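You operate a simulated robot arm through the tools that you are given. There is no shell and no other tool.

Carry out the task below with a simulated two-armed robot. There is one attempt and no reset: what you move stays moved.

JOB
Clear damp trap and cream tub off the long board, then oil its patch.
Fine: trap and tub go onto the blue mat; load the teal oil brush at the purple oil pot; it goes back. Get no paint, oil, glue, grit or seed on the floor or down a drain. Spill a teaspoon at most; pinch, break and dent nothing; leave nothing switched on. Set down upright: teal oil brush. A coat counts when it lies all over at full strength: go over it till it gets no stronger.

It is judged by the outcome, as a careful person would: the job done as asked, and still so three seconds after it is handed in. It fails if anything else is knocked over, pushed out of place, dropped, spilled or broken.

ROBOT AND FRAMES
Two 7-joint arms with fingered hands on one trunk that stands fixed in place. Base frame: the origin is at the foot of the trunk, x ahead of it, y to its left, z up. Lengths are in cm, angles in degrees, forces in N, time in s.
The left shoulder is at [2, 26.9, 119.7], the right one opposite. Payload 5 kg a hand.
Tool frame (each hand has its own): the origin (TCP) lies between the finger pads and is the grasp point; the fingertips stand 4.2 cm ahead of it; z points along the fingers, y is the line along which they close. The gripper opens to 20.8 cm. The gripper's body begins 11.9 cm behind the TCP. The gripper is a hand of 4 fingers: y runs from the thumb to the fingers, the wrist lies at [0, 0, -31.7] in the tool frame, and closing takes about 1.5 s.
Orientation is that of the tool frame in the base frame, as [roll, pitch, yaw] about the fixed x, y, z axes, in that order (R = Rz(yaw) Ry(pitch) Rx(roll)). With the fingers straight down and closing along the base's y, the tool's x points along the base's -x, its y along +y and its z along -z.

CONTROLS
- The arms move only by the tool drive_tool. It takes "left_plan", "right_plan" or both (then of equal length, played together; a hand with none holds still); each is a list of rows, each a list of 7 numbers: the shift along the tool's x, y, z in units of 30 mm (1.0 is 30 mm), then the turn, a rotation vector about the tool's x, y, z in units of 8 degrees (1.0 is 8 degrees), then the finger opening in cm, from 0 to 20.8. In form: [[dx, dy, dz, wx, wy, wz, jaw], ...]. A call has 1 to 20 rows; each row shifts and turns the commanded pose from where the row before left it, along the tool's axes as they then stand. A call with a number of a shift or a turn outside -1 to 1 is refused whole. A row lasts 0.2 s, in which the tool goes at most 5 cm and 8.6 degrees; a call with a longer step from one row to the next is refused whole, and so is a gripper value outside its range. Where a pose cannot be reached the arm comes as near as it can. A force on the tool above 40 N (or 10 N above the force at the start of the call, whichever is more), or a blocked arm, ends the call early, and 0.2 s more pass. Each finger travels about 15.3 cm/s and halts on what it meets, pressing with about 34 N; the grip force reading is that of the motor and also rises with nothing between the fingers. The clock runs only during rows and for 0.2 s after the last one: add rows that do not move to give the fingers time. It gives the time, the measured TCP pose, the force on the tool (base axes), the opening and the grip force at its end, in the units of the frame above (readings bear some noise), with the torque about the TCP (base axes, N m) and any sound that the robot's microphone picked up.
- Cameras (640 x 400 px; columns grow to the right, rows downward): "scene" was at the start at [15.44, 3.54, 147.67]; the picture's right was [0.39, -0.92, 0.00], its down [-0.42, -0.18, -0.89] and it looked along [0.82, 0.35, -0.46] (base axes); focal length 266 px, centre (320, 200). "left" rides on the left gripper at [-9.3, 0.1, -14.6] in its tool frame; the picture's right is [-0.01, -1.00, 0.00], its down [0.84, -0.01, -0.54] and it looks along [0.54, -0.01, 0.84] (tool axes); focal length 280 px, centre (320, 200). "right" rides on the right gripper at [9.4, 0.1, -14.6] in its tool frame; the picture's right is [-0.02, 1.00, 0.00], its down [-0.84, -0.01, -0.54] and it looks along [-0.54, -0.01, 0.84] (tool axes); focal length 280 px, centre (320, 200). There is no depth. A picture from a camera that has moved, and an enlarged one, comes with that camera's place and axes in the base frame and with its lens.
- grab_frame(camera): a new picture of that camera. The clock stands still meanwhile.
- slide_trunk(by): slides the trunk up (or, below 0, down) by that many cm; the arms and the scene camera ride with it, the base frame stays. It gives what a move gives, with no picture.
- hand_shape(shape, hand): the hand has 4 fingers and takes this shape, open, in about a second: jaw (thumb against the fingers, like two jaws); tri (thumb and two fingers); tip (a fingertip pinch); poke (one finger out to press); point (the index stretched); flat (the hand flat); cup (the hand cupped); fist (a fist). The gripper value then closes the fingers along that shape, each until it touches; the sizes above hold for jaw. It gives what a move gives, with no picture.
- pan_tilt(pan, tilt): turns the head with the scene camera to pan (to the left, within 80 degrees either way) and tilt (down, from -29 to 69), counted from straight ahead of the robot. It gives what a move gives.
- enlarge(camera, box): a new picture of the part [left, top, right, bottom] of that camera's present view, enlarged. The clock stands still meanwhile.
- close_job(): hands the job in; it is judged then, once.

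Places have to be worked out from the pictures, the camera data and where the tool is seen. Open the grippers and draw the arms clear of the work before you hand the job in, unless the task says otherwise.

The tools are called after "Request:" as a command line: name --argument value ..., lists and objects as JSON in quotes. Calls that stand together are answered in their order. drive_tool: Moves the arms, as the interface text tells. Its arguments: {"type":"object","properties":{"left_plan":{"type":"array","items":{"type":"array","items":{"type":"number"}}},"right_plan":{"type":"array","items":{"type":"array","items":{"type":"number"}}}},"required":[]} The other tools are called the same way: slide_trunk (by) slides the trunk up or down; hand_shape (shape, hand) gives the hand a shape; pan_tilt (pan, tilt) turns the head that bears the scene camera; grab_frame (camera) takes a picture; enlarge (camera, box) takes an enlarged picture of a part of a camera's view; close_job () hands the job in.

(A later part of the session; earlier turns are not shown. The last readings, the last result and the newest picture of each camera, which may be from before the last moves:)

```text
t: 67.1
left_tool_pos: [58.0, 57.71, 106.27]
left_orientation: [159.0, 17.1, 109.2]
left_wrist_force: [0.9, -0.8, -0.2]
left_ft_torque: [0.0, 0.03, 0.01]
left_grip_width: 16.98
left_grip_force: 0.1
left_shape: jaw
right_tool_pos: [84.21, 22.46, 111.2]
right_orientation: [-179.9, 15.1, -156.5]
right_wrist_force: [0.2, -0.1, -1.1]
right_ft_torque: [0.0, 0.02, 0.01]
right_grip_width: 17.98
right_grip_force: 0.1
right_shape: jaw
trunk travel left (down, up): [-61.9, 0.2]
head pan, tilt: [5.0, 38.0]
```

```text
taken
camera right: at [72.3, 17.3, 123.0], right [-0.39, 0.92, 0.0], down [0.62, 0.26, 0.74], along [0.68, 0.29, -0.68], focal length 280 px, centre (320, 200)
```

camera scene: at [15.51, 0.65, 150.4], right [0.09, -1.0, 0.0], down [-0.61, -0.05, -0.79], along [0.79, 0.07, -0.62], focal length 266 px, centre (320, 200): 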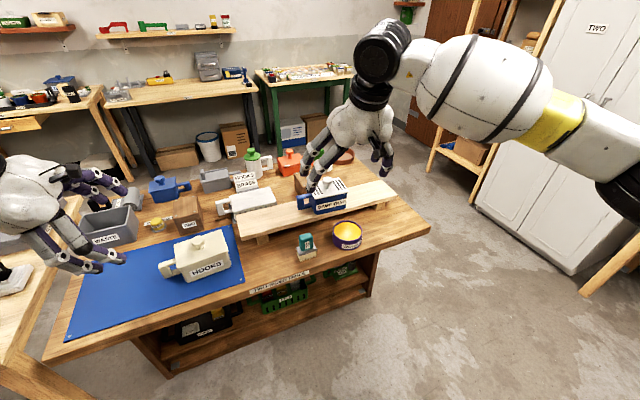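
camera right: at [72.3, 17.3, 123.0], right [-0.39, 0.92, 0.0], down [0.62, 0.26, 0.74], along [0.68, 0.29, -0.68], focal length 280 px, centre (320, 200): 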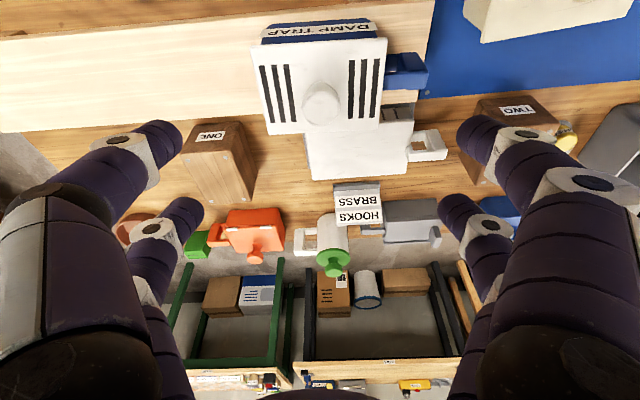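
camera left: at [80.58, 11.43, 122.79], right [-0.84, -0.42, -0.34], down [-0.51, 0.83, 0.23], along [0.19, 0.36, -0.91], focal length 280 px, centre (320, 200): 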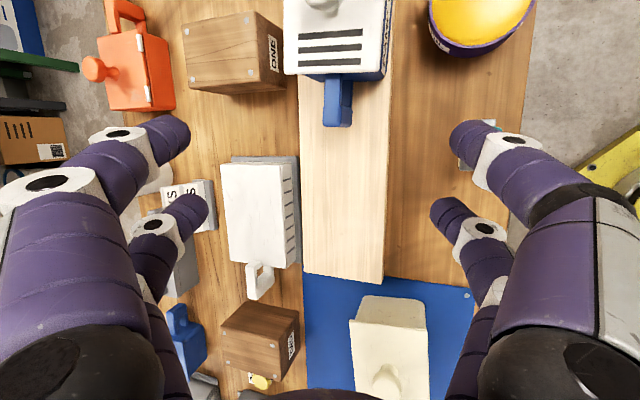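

Trap sits fine on the board's left end. I park the right hand back at right, then look closely at the now-bare board for its patch.

Request:
drive_tool --right_plan '[[0.843, -0.645, -0.348, 0, 0, 0, 18], [0.843, -0.645, -0.348, 0, 0, 0, 18], [0.843, -0.645, -0.348, 0, 0, 0, 18], [0.843, -0.645, -0.348, 0, 0, 0, 18], [0.843, -0.645, -0.348, 0, 0, 0, 18], [0.843, -0.645, -0.348, 0, 0, 0, 18], [0.843, -0.645, -0.348, 0, 0, 0, 18], [0.843, -0.645, -0.348, 0, 0, 0, 18], [0.843, -0.645, -0.348, 0, 0, 0, 18], [0.843, -0.645, -0.348, 0, 0, 0, 18], [0.843, -0.645, -0.348, 0, 0, 0, 18], [0.843, -0.645, -0.348, 0, 0, 0, 18], [0.843, -0.645, -0.348, 0, 0, 0, 18], [0.843, -0.645, -0.348, 0, 0, 0, 18], [0, 0, 0, 0, 0, 0, 18]]'

Request:
enlarge --camera "scene" --box '[230, 160, 410, 260]'

Request:
grab_frame --camera "right"

```text
t: 70.3
left_tool_pos: [57.84, 57.83, 106.09]
left_orientation: [159.0, 17.1, 109.2]
left_wrist_force: [-0.3, 0.2, -0.6]
left_ft_torque: [-0.12, 0.02, -0.03]
left_grip_width: 16.99
left_grip_force: 0.1
left_shape: jaw
right_tool_pos: [60.25, -17.52, 116.14]
right_orientation: [-179.9, 15.1, -156.5]
right_wrist_force: [0.0, -0.2, 0.8]
right_ft_torque: [-0.1, 0.04, -0.01]
right_grip_width: 18.0
right_grip_force: 0.0
right_shape: jaw
trunk travel left (down, up): [-61.9, 0.2]
head pan, tilt: [5.0, 38.0]
```

```text
3.56 times, centred on (320, 210) of scene
camera zoom: at [15.57, 0.8, 150.37], right [0.09, -1.0, 0.0], down [-0.61, -0.05, -0.79], along [0.78, 0.07, -0.62], focal length 945 px, centre (320, 164)
```

zoom: 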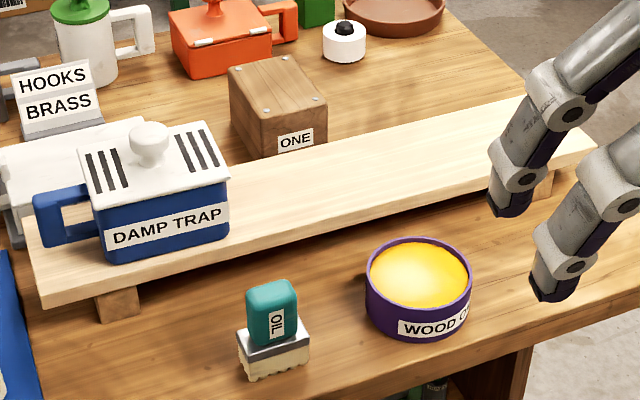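

```text
taken
camera right: at [48.47, -22.61, 127.96], right [-0.39, 0.92, 0.0], down [0.62, 0.26, 0.74], along [0.68, 0.29, -0.67], focal length 280 px, centre (320, 200)
```

right: 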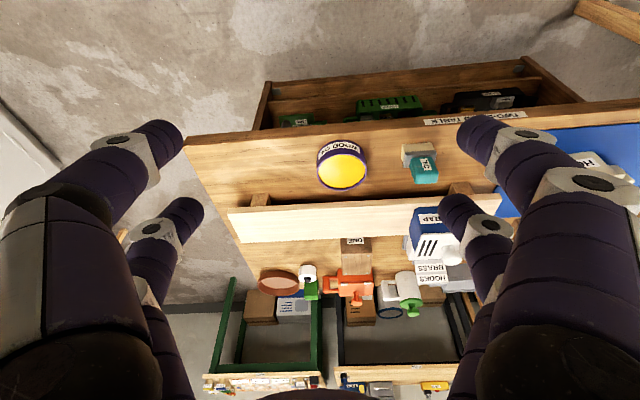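

No distinct patch is visible yet; I'll study the board once clear. Now I reorient the left hand (lean 20°, yaw 113.5°) and bring it over the trap.

Request:
drive_tool --left_plan '[[0, 0, 0, 0, 0.75, 0, 17], [0, 0, 0, 0, 0.75, 0, 17], [0, 0, 0, 0, 0.75, 0, 17], [0, 0, 0, 0.833, 0, 0, 17], [0, 0, 0, 0.833, 0, 0, 17], [0, 0, 0, 0.833, 0, 0, 17], [0, 0, 0, 0, -0.833, 0, 17], [0, 0, 0, 0, -0.833, 0, 17], [0, 0, 0, 0, -0.833, 0, 17], [0, 0, 0, 0.0855, 0, 0.235, 17], [0, 0, 0, 0, 0, 0, 17]]'

Request:
drive_tool --left_plan '[[-0.867, 0.251, 0.297, 0, 0, 0, 17], [-0.867, 0.251, 0.297, 0, 0, 0, 17], [-0.867, 0.251, 0.297, 0, 0, 0, 17], [-0.867, 0.251, 0.297, 0, 0, 0, 17], [-0.867, 0.251, 0.297, 0, 0, 0, 17], [-0.867, 0.251, 0.297, 0, 0, 0, 17], [-0.867, 0.251, 0.297, 0, 0, 0, 17], [-0.867, 0.251, 0.297, 0, 0, 0, 17], [-0.867, 0.251, 0.297, 0, 0, 0, 17], [-0.867, 0.251, 0.297, 0, 0, 0, 17], [-0.867, 0.251, 0.297, 0, 0, 0, 17], [-0.867, 0.251, 0.297, 0, 0, 0, 17], [-0.867, 0.251, 0.297, 0, 0, 0, 17], [-0.867, 0.251, 0.297, 0, 0, 0, 17], [-0.867, 0.251, 0.297, 0, 0, 0, 17], [0, 0, 0, 0, 0, 0, 17]]'

Request:
grab_frame --camera "left"

```text
t: 72.7
left_tool_pos: [57.71, 57.9, 106.49]
left_orientation: [179.9, 20.2, 113.5]
left_wrist_force: [-0.2, 0.8, -0.2]
left_ft_torque: [-0.16, -0.05, -0.02]
left_grip_width: 17.02
left_grip_force: 0.1
left_shape: jaw
right_tool_pos: [60.3, -17.31, 116.3]
right_orientation: [-180.0, 15.0, -156.4]
right_wrist_force: [0.4, 1.1, 0.5]
right_ft_torque: [-0.13, 0.0, -0.02]
right_grip_width: 17.97
right_grip_force: 0.2
right_shape: jaw
trunk travel left (down, up): [-61.9, 0.2]
head pan, tilt: [5.0, 38.0]
```

```text
t: 76.1
left_tool_pos: [84.52, 24.48, 107.74]
left_orientation: [179.8, 20.1, 113.5]
left_wrist_force: [-0.3, 0.9, 0.5]
left_ft_torque: [-0.04, -0.04, 0.02]
left_grip_width: 16.97
left_grip_force: 0.1
left_shape: jaw
right_tool_pos: [60.34, -17.63, 116.33]
right_orientation: [-180.0, 14.9, -156.4]
right_wrist_force: [-0.5, 0.9, 0.3]
right_ft_torque: [-0.05, -0.03, -0.02]
right_grip_width: 17.97
right_grip_force: 0.0
right_shape: jaw
trunk travel left (down, up): [-61.9, 0.2]
head pan, tilt: [5.0, 38.0]
```

```text
taken
camera left: at [86.05, 21.1, 124.74], right [-0.91, -0.41, 0.0], down [-0.4, 0.89, 0.21], along [-0.09, 0.19, -0.98], focal length 280 px, centre (320, 200)
```

left: 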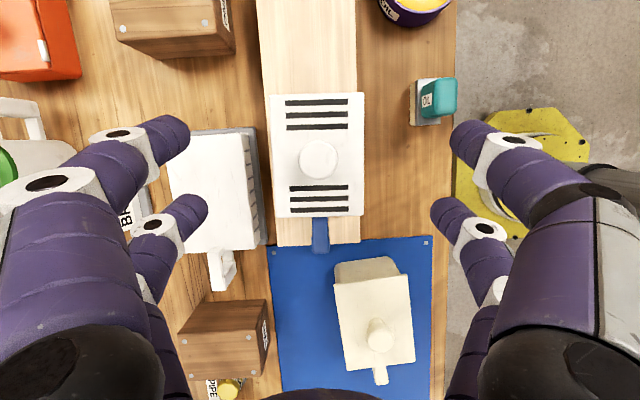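

The trap is centred and aligned. I descend to TCP z≈94.2 and close on its front and back walls.

Request:
drive_tool --left_plan '[[0.257, 0.008, 0.707, 0, 0, 0, 16], [0.257, 0.008, 0.707, 0, 0, 0, 16], [0.257, 0.008, 0.707, 0, 0, 0, 16], [0.257, 0.008, 0.707, 0, 0, 0, 16], [0.257, 0.008, 0.707, 0, 0, 0, 16], [0.257, 0.008, 0.707, 0, 0, 0, 16], [0, 0, 0, 0, 0, 0, 14], [0, 0, 0, 0, 0, 0, 12], [0, 0, 0, 0, 0, 0, 11], [0, 0, 0, 0, 0, 0, 10], [0, 0, 0, 0, 0, 0, 9], [0, 0, 0, 0, 0, 0, 8], [0, 0, 0, 0, 0, 0, 7], [0, 0, 0, 0, 0, 0, 7], [0, 0, 0, 0, 0, 0, 7]]'

Request:
grab_frame --camera "left"

Request:
enlarge --camera "scene" --box '[220, 150, 320, 240]'

```text
t: 79.3
left_tool_pos: [84.03, 25.14, 94.35]
left_orientation: [179.7, 20.2, 113.6]
left_wrist_force: [-0.1, -1.0, -1.4]
left_ft_torque: [0.04, 0.03, -0.03]
left_grip_width: 8.36
left_grip_force: 34.0
left_shape: jaw
left hand out of reach, approached as far as the arm can: row 6
right_tool_pos: [60.31, -17.75, 116.16]
right_orientation: [180.0, 15.0, -156.4]
right_wrist_force: [0.1, 0.9, -0.9]
right_ft_torque: [-0.04, -0.02, 0.01]
right_grip_width: 17.97
right_grip_force: 0.0
right_shape: jaw
trunk travel left (down, up): [-61.9, 0.2]
head pan, tilt: [5.0, 38.0]
```

```text
taken
camera left: at [85.54, 21.67, 111.32], right [-0.91, -0.41, 0.0], down [-0.4, 0.89, 0.21], along [-0.09, 0.19, -0.98], focal length 280 px, centre (320, 200)
```

left: 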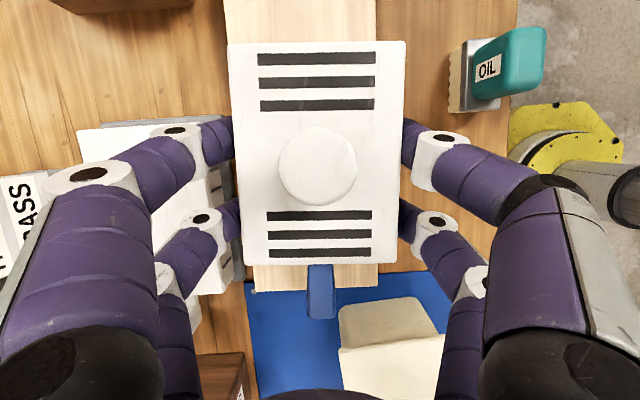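

```text
4.44 times, centred on (270, 195) of scene
camera zoom: at [15.57, 0.72, 150.37], right [0.09, -1.0, 0.0], down [-0.61, -0.05, -0.79], along [0.78, 0.07, -0.62], focal length 1182 px, centre (542, 222)
```

zoom: 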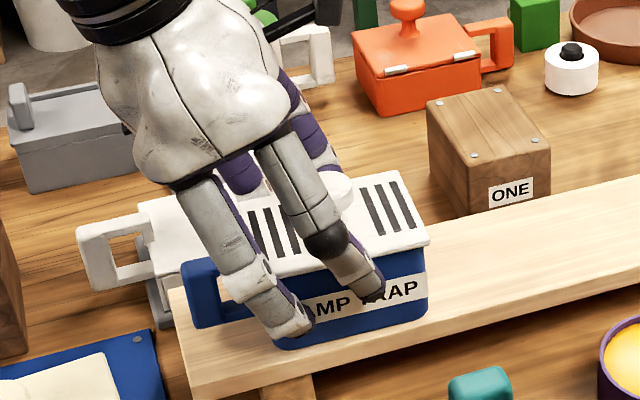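

Gripped at 8.36 cm under the lid rim. I lift straight up 9 cm slowly (to clear the tub's knob) and check.

Request:
drive_tool --left_plan '[[-0.038, 0, -0.103, 0, 0, 0, 6], [-0.063, 0, -0.172, 0, 0, 0, 6], [-0.1, 0, -0.275, 0, 0, 0, 6], [-0.125, 0, -0.344, 0, 0, 0, 6], [-0.125, 0, -0.344, 0, 0, 0, 6], [-0.125, 0, -0.344, 0, 0, 0, 6], [-0.125, 0, -0.344, 0, 0, 0, 6], [-0.125, 0, -0.344, 0, 0, 0, 6], [-0.1, 0, -0.275, 0, 0, 0, 6], [-0.063, 0, -0.172, 0, 0, 0, 6], [-0.038, 0, -0.103, 0, 0, 0, 6], [0, 0, 0, 0, 0, 0, 6]]'

Request:
grab_frame --camera "left"

Request:
enlarge --camera "scene" --box '[200, 130, 340, 240]'

```text
t: 81.9
left_tool_pos: [84.05, 25.0, 103.34]
left_orientation: [179.9, 20.1, 113.5]
left_wrist_force: [0.0, 1.0, -2.7]
left_ft_torque: [0.03, 0.04, 0.02]
left_grip_width: 8.39
left_grip_force: 33.9
left_shape: jaw
right_tool_pos: [60.42, -17.66, 116.18]
right_orientation: [-180.0, 15.0, -156.5]
right_wrist_force: [-1.3, 0.1, 0.6]
right_ft_torque: [0.01, -0.03, -0.01]
right_grip_width: 17.97
right_grip_force: 0.0
right_shape: jaw
trunk travel left (down, up): [-61.9, 0.2]
head pan, tilt: [5.0, 38.0]
```

```text
taken
camera left: at [85.62, 21.61, 120.33], right [-0.91, -0.41, 0.0], down [-0.4, 0.89, 0.22], along [-0.09, 0.19, -0.98], focal length 280 px, centre (320, 200)
```

left: 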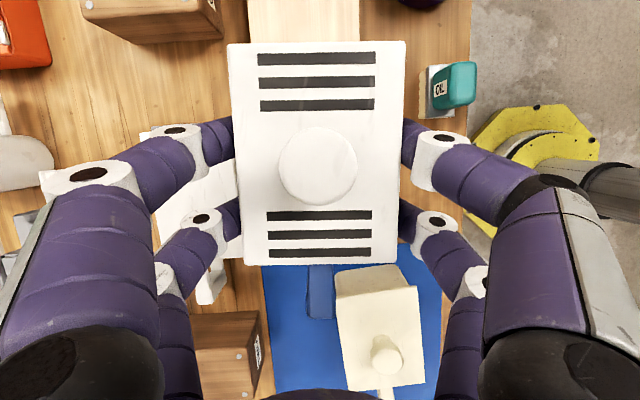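

```text
3.64 times, centred on (270, 185) of scene
camera zoom: at [15.58, 0.72, 150.37], right [0.09, -1.0, 0.0], down [-0.61, -0.05, -0.79], along [0.78, 0.07, -0.62], focal length 967 px, centre (502, 254)
```

zoom: 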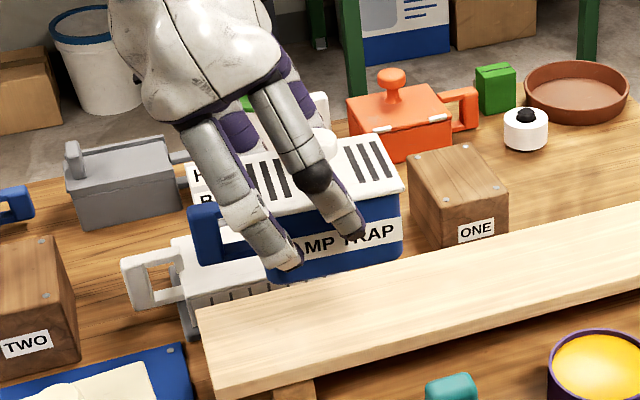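

Level and secure. I carry the trap over to the left half of the mat (target centre ≈[57.7,60.4]) at clearance height.

Request:
drive_tool --left_plan '[[0.223, -0.055, -0.087, 0, 0, 0, 6], [0.446, -0.109, -0.174, 0, 0, 0, 6], [0.669, -0.164, -0.261, 0, 0, 0, 6], [0.817, -0.2, -0.319, 0, 0, 0, 6], [0.892, -0.218, -0.348, 0, 0, 0, 6], [0.892, -0.218, -0.348, 0, 0, 0, 6], [0.892, -0.218, -0.348, 0, 0, 0, 6], [0.892, -0.218, -0.348, 0, 0, 0, 6], [0.892, -0.218, -0.348, 0, 0, 0, 6], [0.892, -0.218, -0.348, 0, 0, 0, 6], [0.892, -0.218, -0.348, 0, 0, 0, 6], [0.892, -0.218, -0.348, 0, 0, 0, 6], [0.892, -0.218, -0.348, 0, 0, 0, 6], [0.892, -0.218, -0.348, 0, 0, 0, 6], [0.892, -0.218, -0.348, 0, 0, 0, 6], [0.743, -0.182, -0.29, 0, 0, 0, 6], [0.594, -0.146, -0.232, 0, 0, 0, 6], [0.446, -0.109, -0.174, 0, 0, 0, 6], [0.297, -0.073, -0.116, 0, 0, 0, 6], [0.149, -0.036, -0.058, 0, 0, 0, 6]]'

Request:
grab_frame --camera "left"

Request:
grab_frame --camera "scene"

```text
t: 86.1
left_tool_pos: [56.08, 62.87, 103.95]
left_orientation: [179.8, 20.3, 113.5]
left_wrist_force: [0.3, 0.7, -2.7]
left_ft_torque: [0.05, 0.02, -0.01]
left_grip_width: 8.32
left_grip_force: 33.9
left_shape: jaw
right_tool_pos: [60.33, -17.51, 116.2]
right_orientation: [180.0, 15.0, -156.5]
right_wrist_force: [0.6, -0.5, -0.1]
right_ft_torque: [-0.01, 0.02, 0.0]
right_grip_width: 17.96
right_grip_force: 0.2
right_shape: jaw
trunk travel left (down, up): [-61.9, 0.2]
head pan, tilt: [5.0, 38.0]
```

```text
taken
camera left: at [57.73, 59.4, 121.06], right [-0.91, -0.41, 0.0], down [-0.4, 0.89, 0.21], along [-0.09, 0.19, -0.98], focal length 280 px, centre (320, 200)
```

left: 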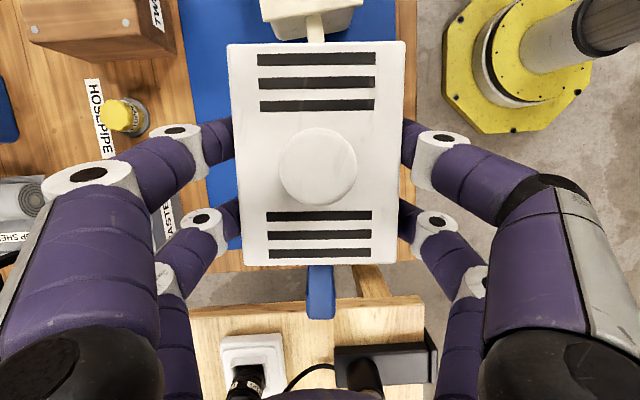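

```text
taken
camera scene: at [15.56, 0.74, 150.38], right [0.09, -1.0, 0.0], down [-0.61, -0.05, -0.79], along [0.79, 0.07, -0.62], focal length 266 px, centre (320, 200)
```

scene: 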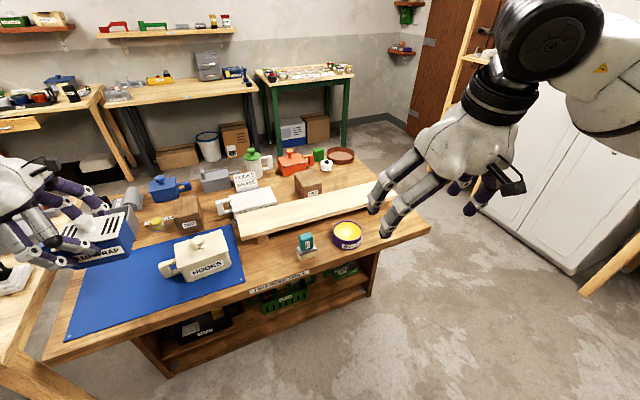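

Trap centre is over mat coords (−30, 10), well inside the mat. I lower it to just above the surface.

Request:
drive_tool --left_plan '[[0.094, 0, 0.258, 0, 0, 0, 6], [0.188, 0, 0.516, 0, 0, 0, 6], [0.226, 0, 0.619, 0, 0, 0, 6], [0.226, 0, 0.619, 0, 0, 0, 6], [0.226, 0, 0.619, 0, 0, 0, 6], [0.226, 0, 0.619, 0, 0, 0, 6], [0.188, 0, 0.516, 0, 0, 0, 6], [0.15, 0, 0.413, 0, 0, 0, 6], [0.113, 0, 0.31, 0, 0, 0, 6], [0.075, 0, 0.206, 0, 0, 0, 6], [0.038, 0, 0.103, 0, 0, 0, 6], [0, 0, 0, 0, 0, 0, 6]]'

Request:
enlarge --camera "scene" --box '[30, 170, 260, 340]'

```text
t: 88.7
left_tool_pos: [56.32, 62.73, 88.8]
left_orientation: [179.9, 20.2, 113.5]
left_wrist_force: [-0.8, -1.2, -3.2]
left_ft_torque: [0.08, -0.01, 0.01]
left_grip_width: 8.34
left_grip_force: 33.9
left_shape: jaw
right_tool_pos: [60.41, -17.56, 116.15]
right_orientation: [-180.0, 15.1, -156.5]
right_wrist_force: [-0.5, 0.8, 0.4]
right_ft_torque: [-0.04, 0.0, 0.03]
right_grip_width: 17.95
right_grip_force: 0.0
right_shape: jaw
trunk travel left (down, up): [-61.9, 0.2]
head pan, tilt: [5.0, 38.0]
```

```text
2.35 times, centred on (145, 255) of scene
camera zoom: at [15.57, 0.72, 150.38], right [0.09, -1.0, 0.0], down [-0.61, -0.05, -0.79], along [0.79, 0.07, -0.62], focal length 626 px, centre (732, 71)
```

zoom: 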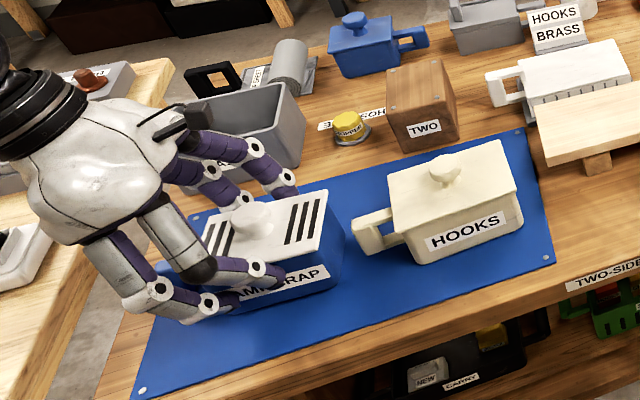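

Nearly at the mat with good placement. I lower in tiny steps to touch.

Request:
drive_tool --left_plan '[[0.023, 0, 0.063, 0, 0, 0, 6], [0.023, 0, 0.063, 0, 0, 0, 6], [0, 0, 0, 0, 0, 0, 6]]'

```text
t: 89.5
left_tool_pos: [56.35, 62.8, 88.33]
left_orientation: [179.9, 20.3, 113.5]
left_wrist_force: [0.1, -0.3, -3.2]
left_ft_torque: [0.04, 0.03, -0.01]
left_grip_width: 8.32
left_grip_force: 34.5
left_shape: jaw
right_tool_pos: [60.35, -17.58, 116.12]
right_orientation: [-180.0, 15.0, -156.5]
right_wrist_force: [0.1, -0.2, -0.1]
right_ft_torque: [0.02, 0.02, 0.01]
right_grip_width: 17.97
right_grip_force: 0.2
right_shape: jaw
trunk travel left (down, up): [-61.9, 0.2]
head pan, tilt: [5.0, 38.0]
```

Still carrying; a little lower.

Request:
drive_tool --left_plan '[[0.017, 0, 0.047, 0, 0, 0, 6], [0, 0, 0, 0, 0, 0, 6]]'

```text
t: 90.1
left_tool_pos: [56.19, 62.88, 88.29]
left_orientation: [179.9, 20.2, 113.6]
left_wrist_force: [1.3, 0.3, -3.6]
left_ft_torque: [0.04, 0.01, -0.05]
left_grip_width: 8.31
left_grip_force: 33.4
left_shape: jaw
right_tool_pos: [60.36, -17.61, 116.3]
right_orientation: [-180.0, 15.0, -156.4]
right_wrist_force: [-0.4, 0.4, -0.4]
right_ft_torque: [-0.02, -0.01, 0.0]
right_grip_width: 17.96
right_grip_force: 0.0
right_shape: jaw
trunk travel left (down, up): [-61.9, 0.2]
head pan, tilt: [5.0, 38.0]
```

Request:
drive_tool --left_plan '[[0.017, 0, 0.047, 0, 0, 0, 6], [0.017, 0, 0.047, 0, 0, 0, 6], [0, 0, 0, 0, 0, 0, 6]]'

```text
t: 90.9
left_tool_pos: [56.32, 62.75, 88.07]
left_orientation: [179.7, 20.2, 113.6]
left_wrist_force: [-7.5, 7.5, 17.7]
left_ft_torque: [-0.24, 0.35, -0.19]
left_grip_width: 8.38
left_grip_force: 34.0
left_shape: jaw
right_tool_pos: [60.33, -17.58, 116.22]
right_orientation: [-179.9, 15.1, -156.5]
right_wrist_force: [-0.1, 1.4, 0.0]
right_ft_torque: [0.0, 0.0, 0.02]
right_grip_width: 17.97
right_grip_force: 0.1
right_shape: jaw
trunk travel left (down, up): [-61.9, 0.2]
head pan, tilt: [5.0, 38.0]
```

Firm contact (17.7 N), so I ease up a hair, open, and rise straight up away from the trap.

Request:
drive_tool --left_plan '[[-0.011, 0, -0.031, 0, 0, 0, 6], [0, 0, 0, 0, 0, 0, 9], [0, 0, 0, 0, 0, 0, 11], [0, 0, 0, 0, 0, 0, 13], [0, 0, 0, 0, 0, 0, 15], [0, 0, 0, 0, 0, 0, 16], [0, 0, 0, 0, 0, 0, 16], [-0.057, 0, -0.157, 0, 0, 0, 16], [-0.172, 0, -0.47, 0, 0, 0, 16], [-0.343, 0, -0.94, 0, 0, 0, 16], [-0.343, 0, -0.94, 0, 0, 0, 16], [-0.343, 0, -0.94, 0, 0, 0, 16], [-0.343, 0, -0.94, 0, 0, 0, 16], [-0.343, 0, -0.94, 0, 0, 0, 16], [0, 0, 0, 0, 0, 0, 16]]'

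Request:
grab_frame --camera "left"

Request:
enlarge --camera "scene" --box '[230, 165, 400, 260]'

Request:
enlarge --camera "scene" --box '[260, 180, 330, 235]'

Request:
enlarge --camera "scene" --box '[310, 175, 390, 230]'

```text
t: 94.1
left_tool_pos: [56.49, 62.81, 105.13]
left_orientation: [179.9, 20.1, 113.5]
left_wrist_force: [0.3, 1.1, -0.4]
left_ft_torque: [-0.06, 0.03, -0.03]
left_grip_width: 15.99
left_grip_force: 0.1
left_shape: jaw
right_tool_pos: [60.31, -17.48, 116.09]
right_orientation: [-179.9, 15.1, -156.5]
right_wrist_force: [-0.6, -0.5, -0.3]
right_ft_torque: [-0.09, 0.03, 0.0]
right_grip_width: 17.98
right_grip_force: 0.2
right_shape: jaw
trunk travel left (down, up): [-61.9, 0.2]
head pan, tilt: [5.0, 38.0]
```

```text
taken
camera left: at [57.93, 59.3, 122.13], right [-0.91, -0.41, 0.0], down [-0.4, 0.89, 0.21], along [-0.09, 0.19, -0.98], focal length 280 px, centre (320, 200)
```

left: 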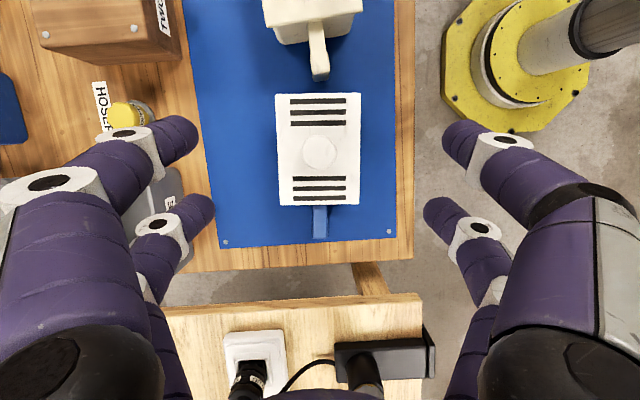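

```text
3.76 times, centred on (315, 212) of scene
camera zoom: at [15.58, 0.77, 150.37], right [0.09, -1.0, 0.0], down [-0.61, -0.05, -0.79], along [0.78, 0.07, -0.62], focal length 1001 px, centre (339, 153)
```

zoom: 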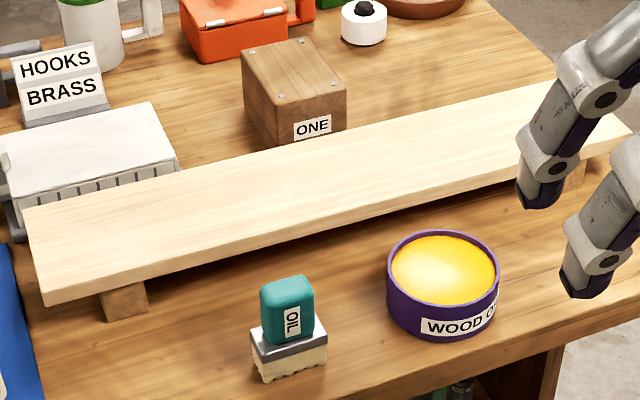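

```text
7.27 times, centred on (295, 208) of scene
camera zoom: at [15.58, 0.77, 150.37], right [0.09, -1.0, 0.0], down [-0.61, -0.05, -0.79], along [0.78, 0.07, -0.62], focal length 1934 px, centre (502, 146)
```

zoom: 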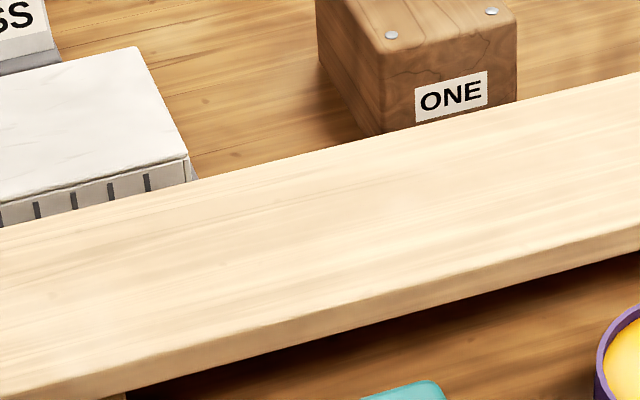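

```text
7.27 times, centred on (350, 202) of scene
camera zoom: at [15.58, 0.77, 150.37], right [0.09, -1.0, 0.0], down [-0.61, -0.05, -0.79], along [0.78, 0.07, -0.62], focal length 1934 px, centre (102, 182)
```

zoom: 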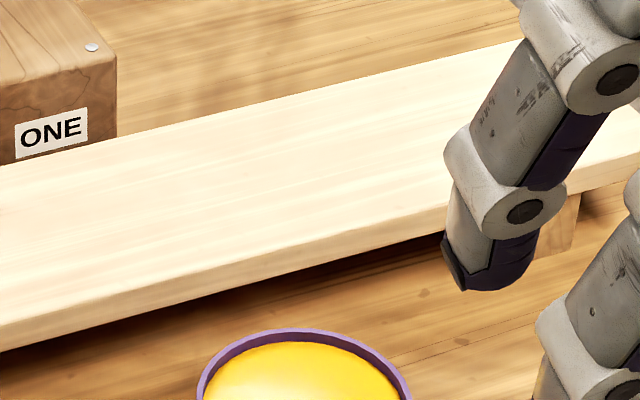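

Trap and tub are both on the mat. Now the brush: I lean the right hand to 40° outward (needed to reach the far board with the brush flat) and bring it above the brush, planning to hold its handle with the robot-side finger pair.

Request:
drive_tool --right_plan '[[0, 0, 0, 0, -0.781, 0, 14], [0, 0, 0, 0, -0.781, 0, 14], [0, 0, 0, 0, -0.781, 0, 14], [0, 0, 0, 0, -0.781, 0, 14], [-0.245, 0.55, 0.753, 0, 0, 0, 14], [-0.245, 0.55, 0.753, 0, 0, 0, 14], [-0.245, 0.55, 0.753, 0, 0, 0, 14], [-0.245, 0.55, 0.753, 0, 0, 0, 14], [-0.245, 0.55, 0.753, 0, 0, 0, 14], [-0.245, 0.55, 0.753, 0, 0, 0, 14], [-0.245, 0.55, 0.753, 0, 0, 0, 14], [-0.245, 0.55, 0.753, 0, 0, 0, 14], [-0.245, 0.55, 0.753, 0, 0, 0, 14], [-0.245, 0.55, 0.753, 0, 0, 0, 14], [-0.245, 0.55, 0.753, 0, 0, 0, 14], [-0.245, 0.55, 0.753, 0, 0, 0, 14], [0, 0, 0, 0, 0, 0, 14]]'

Request:
grab_frame --camera "right"

Request:
grab_frame --camera "scene"

```text
t: 97.7
left_tool_pos: [56.35, 62.58, 105.21]
left_orientation: [179.9, 20.2, 113.6]
left_wrist_force: [0.1, -0.2, -0.9]
left_ft_torque: [0.04, 0.02, -0.02]
left_grip_width: 15.96
left_grip_force: 0.0
left_shape: jaw
right_tool_pos: [74.43, 10.21, 101.0]
right_orientation: [-180.0, 40.0, -156.4]
right_wrist_force: [0.2, -0.8, 0.0]
right_ft_torque: [0.02, -0.02, 0.02]
right_grip_width: 14.04
right_grip_force: 0.1
right_shape: jaw
trunk travel left (down, up): [-61.9, 0.2]
head pan, tilt: [5.0, 38.0]
```

```text
taken
camera right: at [59.09, 3.57, 106.28], right [-0.39, 0.92, 0.01], down [0.28, 0.11, 0.95], along [0.88, 0.37, -0.3], focal length 280 px, centre (320, 200)
```

right: 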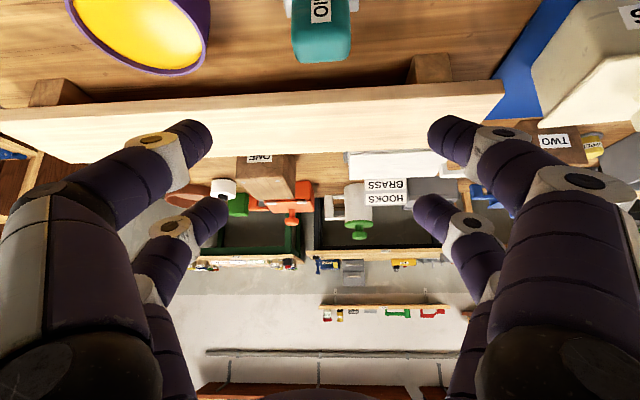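

```text
taken
camera scene: at [15.55, 0.68, 150.39], right [0.09, -1.0, 0.0], down [-0.61, -0.05, -0.79], along [0.79, 0.07, -0.62], focal length 266 px, centre (320, 200)
```

scene: 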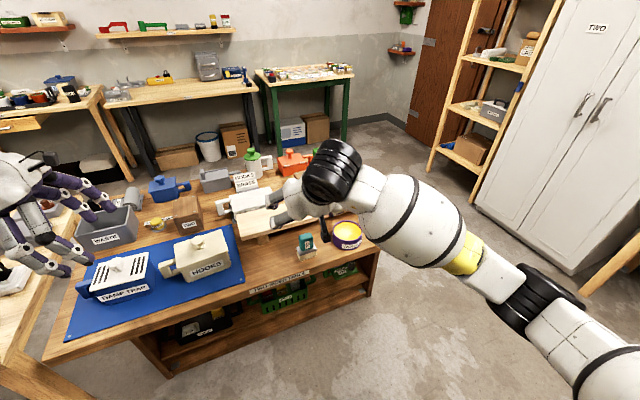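

The brush handle top is at ≈[74.4,10.3,89.3], centred between the fingers. I lower to z≈95 and check from the scene camera.

Request:
drive_tool --right_plan '[[0.404, 0.009, 0.531, 0, 0, 0, 13], [0.404, 0.009, 0.531, 0, 0, 0, 13], [0.404, 0.009, 0.531, 0, 0, 0, 13], [0, 0, 0, 0, 0, 0, 13]]'

Request:
enlarge --camera "scene" --box '[270, 200, 370, 280]'

Request:
grab_frame --camera "right"

Request:
grab_frame --camera "left"

```text
t: 98.7
left_tool_pos: [56.35, 62.7, 105.16]
left_orientation: [179.9, 20.1, 113.5]
left_wrist_force: [-1.0, -0.3, 0.2]
left_ft_torque: [-0.01, -0.03, 0.01]
left_grip_width: 15.93
left_grip_force: 0.1
left_shape: jaw
right_tool_pos: [74.27, 10.51, 95.04]
right_orientation: [180.0, 40.0, -156.4]
right_wrist_force: [-0.2, 0.9, 0.0]
right_ft_torque: [-0.02, -0.04, -0.01]
right_grip_width: 13.04
right_grip_force: 0.1
right_shape: jaw
trunk travel left (down, up): [-61.9, 0.2]
head pan, tilt: [5.0, 38.0]
```

```text
5.00 times, centred on (320, 240) of scene
camera zoom: at [15.53, 0.72, 150.39], right [0.09, -1.0, 0.0], down [-0.61, -0.05, -0.79], along [0.79, 0.07, -0.62], focal length 1329 px, centre (320, 0)
```

zoom: 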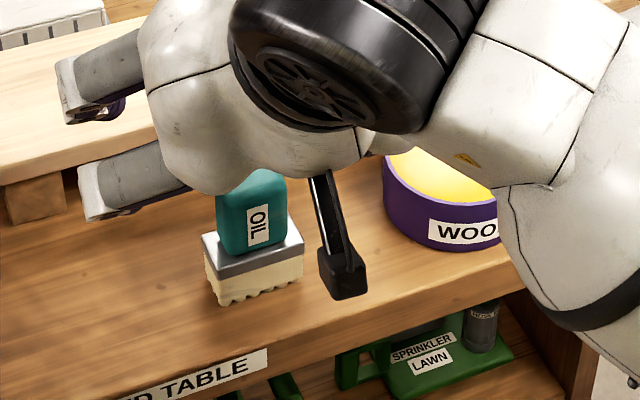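

```text
taken
camera right: at [59.1, 3.85, 100.32], right [-0.39, 0.92, 0.01], down [0.28, 0.11, 0.95], along [0.88, 0.37, -0.3], focal length 280 px, centre (320, 200)
```

right: 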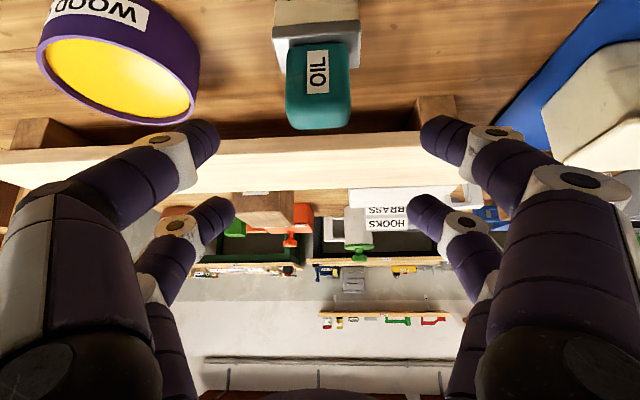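

```text
taken
camera left: at [57.89, 59.25, 122.16], right [-0.91, -0.41, 0.0], down [-0.4, 0.89, 0.21], along [-0.09, 0.19, -0.98], focal length 280 px, centre (320, 200)
```

left: 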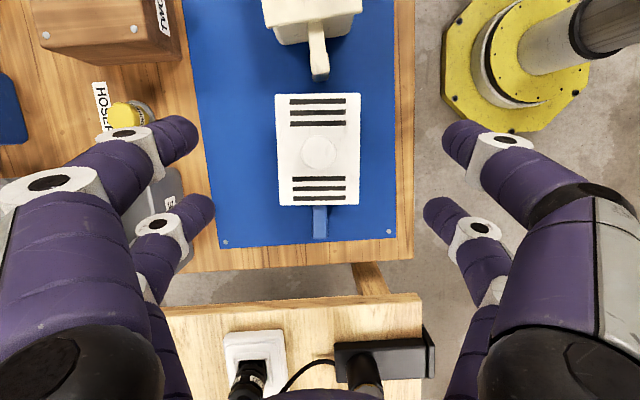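

The brush is rotated ~4.5° from the tool (yaw ≈28°), centre ≈[74.2,10.2]. I align yaw, lower to TCP z≈91.7 so the robot-side finger pair flanks the handle, and close gently.

Request:
drive_tool --right_plan '[[0, 0, 0, -0.362, 0, -0.431, 13], [0.232, -0.027, 0.29, 0, 0, 0, 13], [0.232, -0.027, 0.29, 0, 0, 0, 13], [0.232, -0.027, 0.29, 0, 0, 0, 13], [0, 0, 0, 0, 0, 0, 11], [0, 0, 0, 0, 0, 0, 9], [0, 0, 0, 0, 0, 0, 8], [0, 0, 0, 0, 0, 0, 7], [0, 0, 0, 0, 0, 0, 6.5], [0, 0, 0, 0, 0, 0, 6.5]]'

Request:
grab_frame --camera "right"

Request:
enlarge --camera "right" --box '[230, 20, 410, 220]'

Request:
enlarge --camera "scene" --box '[270, 200, 370, 280]'

```text
t: 100.9
left_tool_pos: [56.32, 62.61, 105.12]
left_orientation: [179.9, 20.3, 113.5]
left_wrist_force: [-0.1, -0.1, -0.5]
left_ft_torque: [0.0, -0.03, -0.02]
left_grip_width: 15.96
left_grip_force: 0.0
left_shape: jaw
right_tool_pos: [74.72, 10.29, 91.7]
right_orientation: [-180.0, 40.0, -152.0]
right_wrist_force: [0.5, 0.3, -0.3]
right_ft_torque: [-0.04, 0.0, 0.01]
right_grip_width: 6.53
right_grip_force: 0.0
right_shape: jaw
trunk travel left (down, up): [-61.9, 0.2]
head pan, tilt: [5.0, 38.0]
```

```text
taken
camera right: at [59.95, 2.53, 96.94], right [-0.46, 0.89, 0.01], down [0.27, 0.13, 0.95], along [0.85, 0.44, -0.3], focal length 280 px, centre (320, 200)
```

right: 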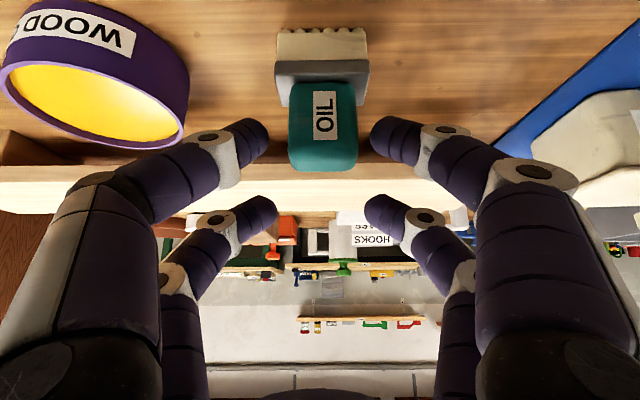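

```text
2.00 times, centred on (320, 120) of right
camera zoom: at [59.95, 2.53, 96.94], right [-0.46, 0.89, 0.01], down [0.27, 0.13, 0.95], along [0.85, 0.44, -0.3], focal length 561 px, centre (320, 360)
```

zoom: 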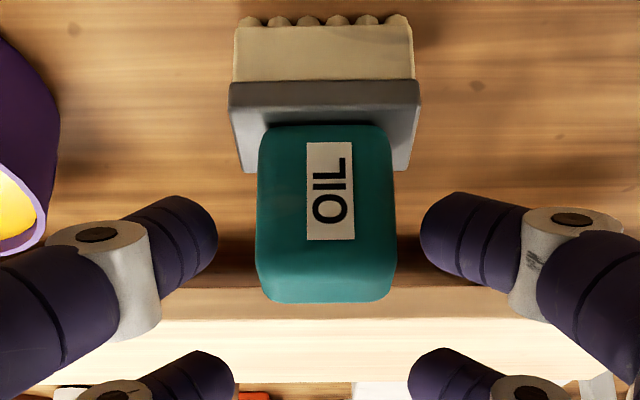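

```text
5.00 times, centred on (320, 240) of scene
camera zoom: at [15.55, 0.71, 150.38], right [0.09, -1.0, 0.0], down [-0.61, -0.05, -0.79], along [0.79, 0.07, -0.62], focal length 1329 px, centre (320, 0)
```

zoom: 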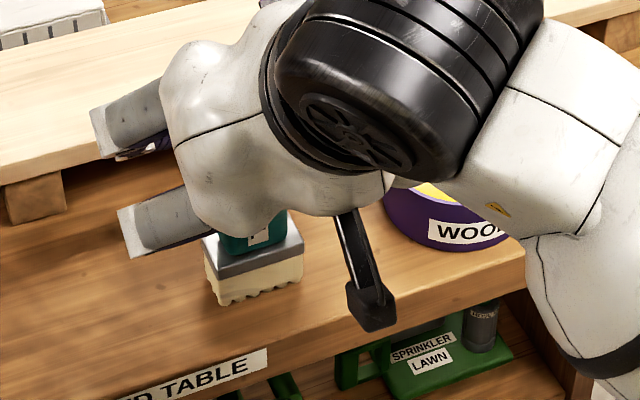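

The fingers flank the handle well. I shift 0.7 cm toward the robot to centre the pair on the handle, then close.

Request:
drive_tool --right_plan '[[0.179, 0, -0.15, 0, 0, 0, 6.5], [0, 0, 0, 0, 0, 0, 6], [0, 0, 0, 0, 0, 0, 5.5], [0, 0, 0, 0, 0, 0, 5], [0, 0, 0, 0, 0, 0, 4.5], [0, 0, 0, 0, 0, 0, 4], [0, 0, 0, 0, 0, 0, 3], [0, 0, 0, 0, 0, 0, 2], [0, 0, 0, 0, 0, 0, 2]]'

Request:
enlarge --camera "right" --box '[200, 0, 440, 220]'

Request:
enlarge --camera "scene" --box '[270, 200, 370, 280]'

```text
t: 102.9
left_tool_pos: [56.18, 62.56, 105.12]
left_orientation: [179.8, 20.2, 113.6]
left_wrist_force: [0.2, -0.2, 0.6]
left_ft_torque: [-0.01, 0.03, 0.02]
left_grip_width: 15.97
left_grip_force: 0.0
left_shape: jaw
right_tool_pos: [74.06, 9.99, 91.67]
right_orientation: [180.0, 39.9, -152.0]
right_wrist_force: [-0.3, 0.3, -0.5]
right_ft_torque: [-0.01, 0.0, -0.01]
right_grip_width: 2.05
right_grip_force: 33.9
right_shape: jaw
trunk travel left (down, up): [-61.9, 0.2]
head pan, tilt: [5.0, 38.0]
```

```text
1.82 times, centred on (320, 110) of right
camera zoom: at [59.33, 2.2, 96.91], right [-0.46, 0.89, 0.01], down [0.27, 0.13, 0.95], along [0.85, 0.44, -0.3], focal length 510 px, centre (320, 364)
```

zoom: 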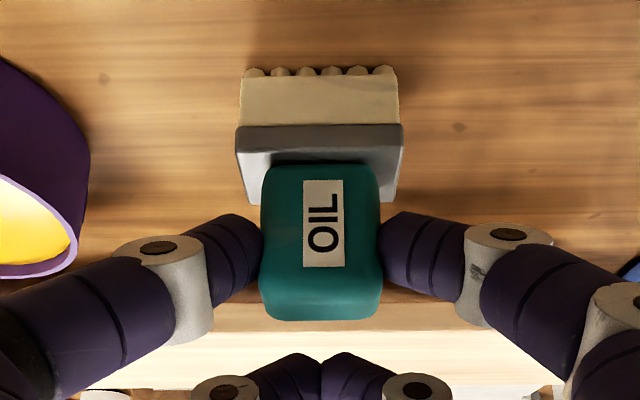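

```text
5.00 times, centred on (320, 240) of scene
camera zoom: at [15.56, 0.72, 150.38], right [0.09, -1.0, 0.0], down [-0.61, -0.05, -0.79], along [0.79, 0.07, -0.62], focal length 1329 px, centre (320, 0)
```

zoom: 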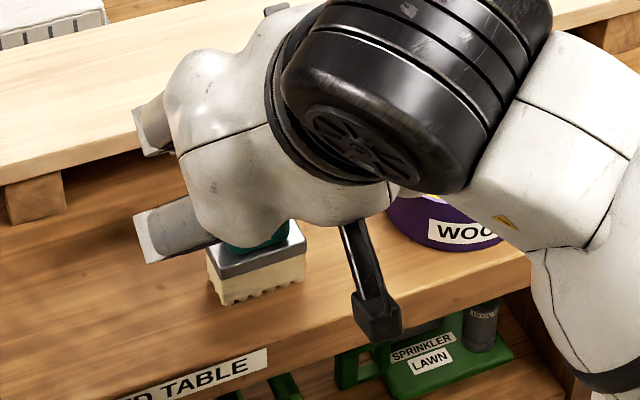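

The near pair holds the handle; the far pair closed in air. I note the home pose TCP [74.06,9.99,91.67], and lift 3 cm to check.

Request:
drive_tool --right_plan '[[-0.064, 0, -0.077, 0, 0, 0, 2], [-0.128, 0, -0.153, 0, 0, 0, 2], [-0.214, 0, -0.255, 0, 0, 0, 2], [-0.214, 0, -0.255, 0, 0, 0, 2], [0, 0, 0, 0, 0, 0, 2]]'

Request:
enlarge --camera "right" --box '[200, 0, 440, 220]'

Request:
enlarge --camera "scene" --box '[270, 190, 370, 270]'

```text
t: 104.1
left_tool_pos: [56.44, 62.7, 105.07]
left_orientation: [179.9, 20.2, 113.6]
left_wrist_force: [-0.4, 0.3, 0.7]
left_ft_torque: [0.02, 0.0, -0.01]
left_grip_width: 15.99
left_grip_force: 0.1
left_shape: jaw
right_tool_pos: [74.13, 10.03, 94.47]
right_orientation: [-179.9, 39.9, -151.9]
right_wrist_force: [-0.2, 0.6, -0.9]
right_ft_torque: [0.0, 0.01, 0.01]
right_grip_width: 2.07
right_grip_force: 33.9
right_shape: jaw
trunk travel left (down, up): [-61.9, 0.2]
head pan, tilt: [5.0, 38.0]
```

```text
1.82 times, centred on (320, 110) of right
camera zoom: at [59.42, 2.21, 99.81], right [-0.46, 0.89, 0.01], down [0.27, 0.13, 0.95], along [0.85, 0.44, -0.3], focal length 510 px, centre (320, 364)
```

zoom: 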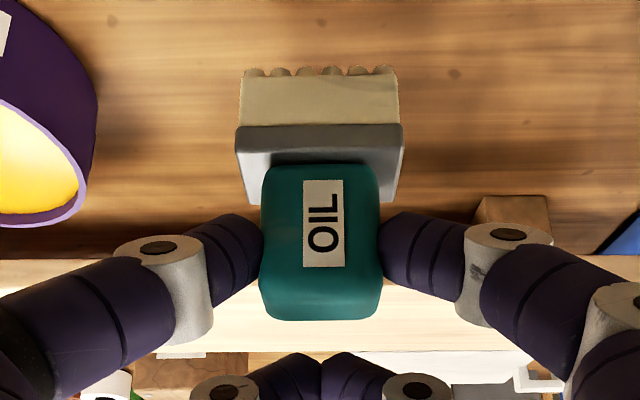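

```text
5.00 times, centred on (320, 230) of scene
camera zoom: at [15.57, 0.71, 150.38], right [0.09, -1.0, 0.0], down [-0.61, -0.05, -0.79], along [0.79, 0.07, -0.62], focal length 1329 px, centre (320, 50)
```

zoom: 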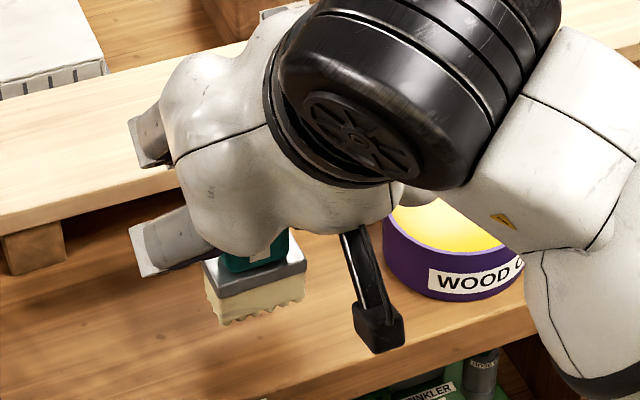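

Brush is held upright and rigid. The pot centre works out at ≈[82.8,−3.0], rim z≈84.7, outer radius 5.2. I raise and move the brush above the pot.

Request:
drive_tool --right_plan '[[-0.393, 0, -0.468, 0, 0, 0, 2], [-0.393, 0, -0.468, 0, 0, 0, 2], [-0.393, 0, -0.468, 0, 0, 0, 2], [-0.048, -0.745, 0.04, 0, 0, 0, 2], [-0.048, -0.745, 0.04, 0, 0, 0, 2], [-0.048, -0.745, 0.04, 0, 0, 0, 2], [-0.048, -0.745, 0.04, 0, 0, 0, 2], [-0.048, -0.745, 0.04, 0, 0, 0, 2], [-0.048, -0.745, 0.04, 0, 0, 0, 2], [-0.048, -0.745, 0.04, 0, 0, 0, 2], [0, 0, 0, 0, 0, 0, 2]]'

Request:
grab_frame --camera "right"

Request:
enlarge --camera "scene" --box '[300, 190, 400, 270]'

```text
t: 106.5
left_tool_pos: [56.29, 62.74, 105.1]
left_orientation: [179.9, 20.2, 113.5]
left_wrist_force: [0.1, -0.3, -0.1]
left_ft_torque: [-0.05, 0.0, 0.02]
left_grip_width: 15.98
left_grip_force: 0.2
left_shape: jaw
right_tool_pos: [82.57, -3.25, 100.02]
right_orientation: [-180.0, 40.0, -152.0]
right_wrist_force: [0.0, 0.9, -0.6]
right_ft_torque: [-0.03, 0.0, 0.0]
right_grip_width: 2.08
right_grip_force: 34.2
right_shape: jaw
trunk travel left (down, up): [-61.9, 0.2]
head pan, tilt: [5.0, 38.0]
```

```text
taken
camera right: at [67.92, -11.04, 105.42], right [-0.46, 0.89, 0.01], down [0.27, 0.13, 0.95], along [0.85, 0.44, -0.3], focal length 280 px, centre (320, 200)
```

right: 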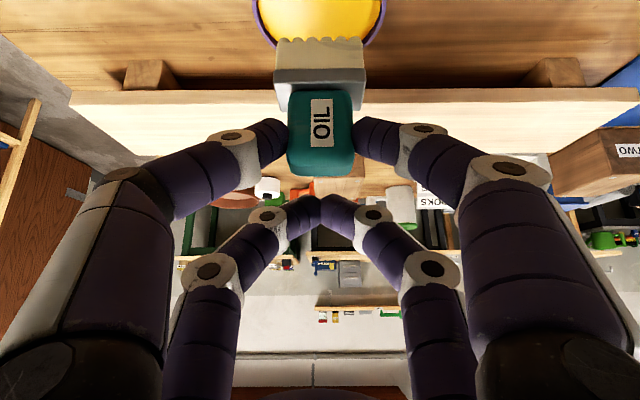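

```text
5.00 times, centred on (350, 230) of scene
camera zoom: at [15.56, 0.74, 150.38], right [0.09, -1.0, 0.0], down [-0.61, -0.05, -0.79], along [0.79, 0.07, -0.62], focal length 1329 px, centre (170, 50)
```

zoom: 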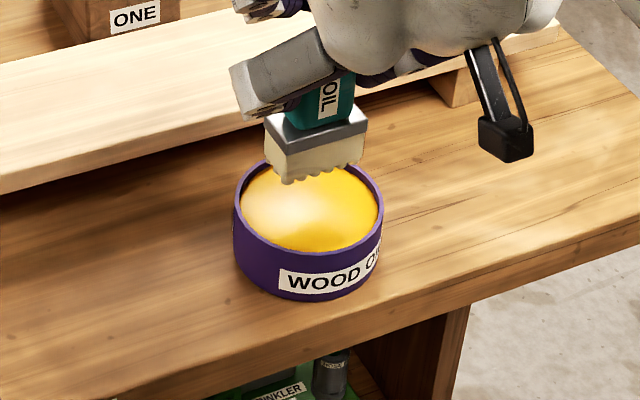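

The brush is centred over the pot. I lower slowly so the bristles dip ~1 cm below the rim, watching force.

Request:
drive_tool --right_plan '[[0.207, 0, 0.247, 0, 0, 0, 2], [0.207, 0, 0.247, 0, 0, 0, 2], [0.207, 0, 0.247, 0, 0, 0, 2], [0.155, 0, 0.185, 0, 0, 0, 2], [0.155, 0, 0.185, 0, 0, 0, 2], [0.103, 0, 0.123, 0, 0, 0, 2], [0.103, 0, 0.123, 0, 0, 0, 2], [0.103, 0, 0.123, 0, 0, 0, 2], [0, 0, 0, 0, 0, 0, 2]]'

Request:
enlarge --camera "scene" --box '[300, 190, 400, 270]'

Request:
grab_frame --camera "right"

```text
t: 108.1
left_tool_pos: [56.39, 62.7, 105.1]
left_orientation: [179.9, 20.2, 113.5]
left_wrist_force: [0.6, 0.6, -0.9]
left_ft_torque: [-0.06, 0.1, -0.05]
left_grip_width: 15.95
left_grip_force: 0.1
left_shape: jaw
right_tool_pos: [82.94, -3.15, 95.63]
right_orientation: [179.9, 41.0, -151.9]
right_wrist_force: [-2.5, -1.5, 17.6]
right_ft_torque: [-0.12, 0.28, 0.02]
right_grip_width: 2.2
right_grip_force: 34.3
right_shape: jaw
trunk travel left (down, up): [-61.9, 0.2]
head pan, tilt: [5.0, 38.0]
stopped in row 8 (right hand): the force on the tool passed its limit at 44 N (the readings are from after the stop); the commanded pose is now the measured one
```

```text
5.00 times, centred on (350, 230) of scene
camera zoom: at [15.57, 0.73, 150.37], right [0.09, -1.0, 0.0], down [-0.61, -0.05, -0.79], along [0.78, 0.07, -0.62], focal length 1329 px, centre (170, 50)
```

zoom: 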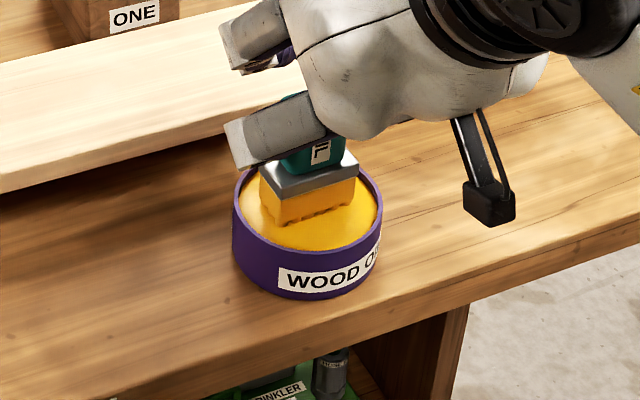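

```text
taken
camera right: at [68.12, -10.96, 100.67], right [-0.46, 0.89, 0.01], down [0.26, 0.12, 0.96], along [0.85, 0.44, -0.28], focal length 280 px, centre (320, 200)
```

right: 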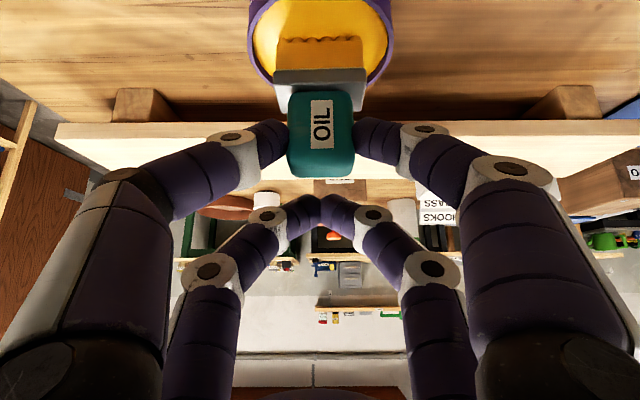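

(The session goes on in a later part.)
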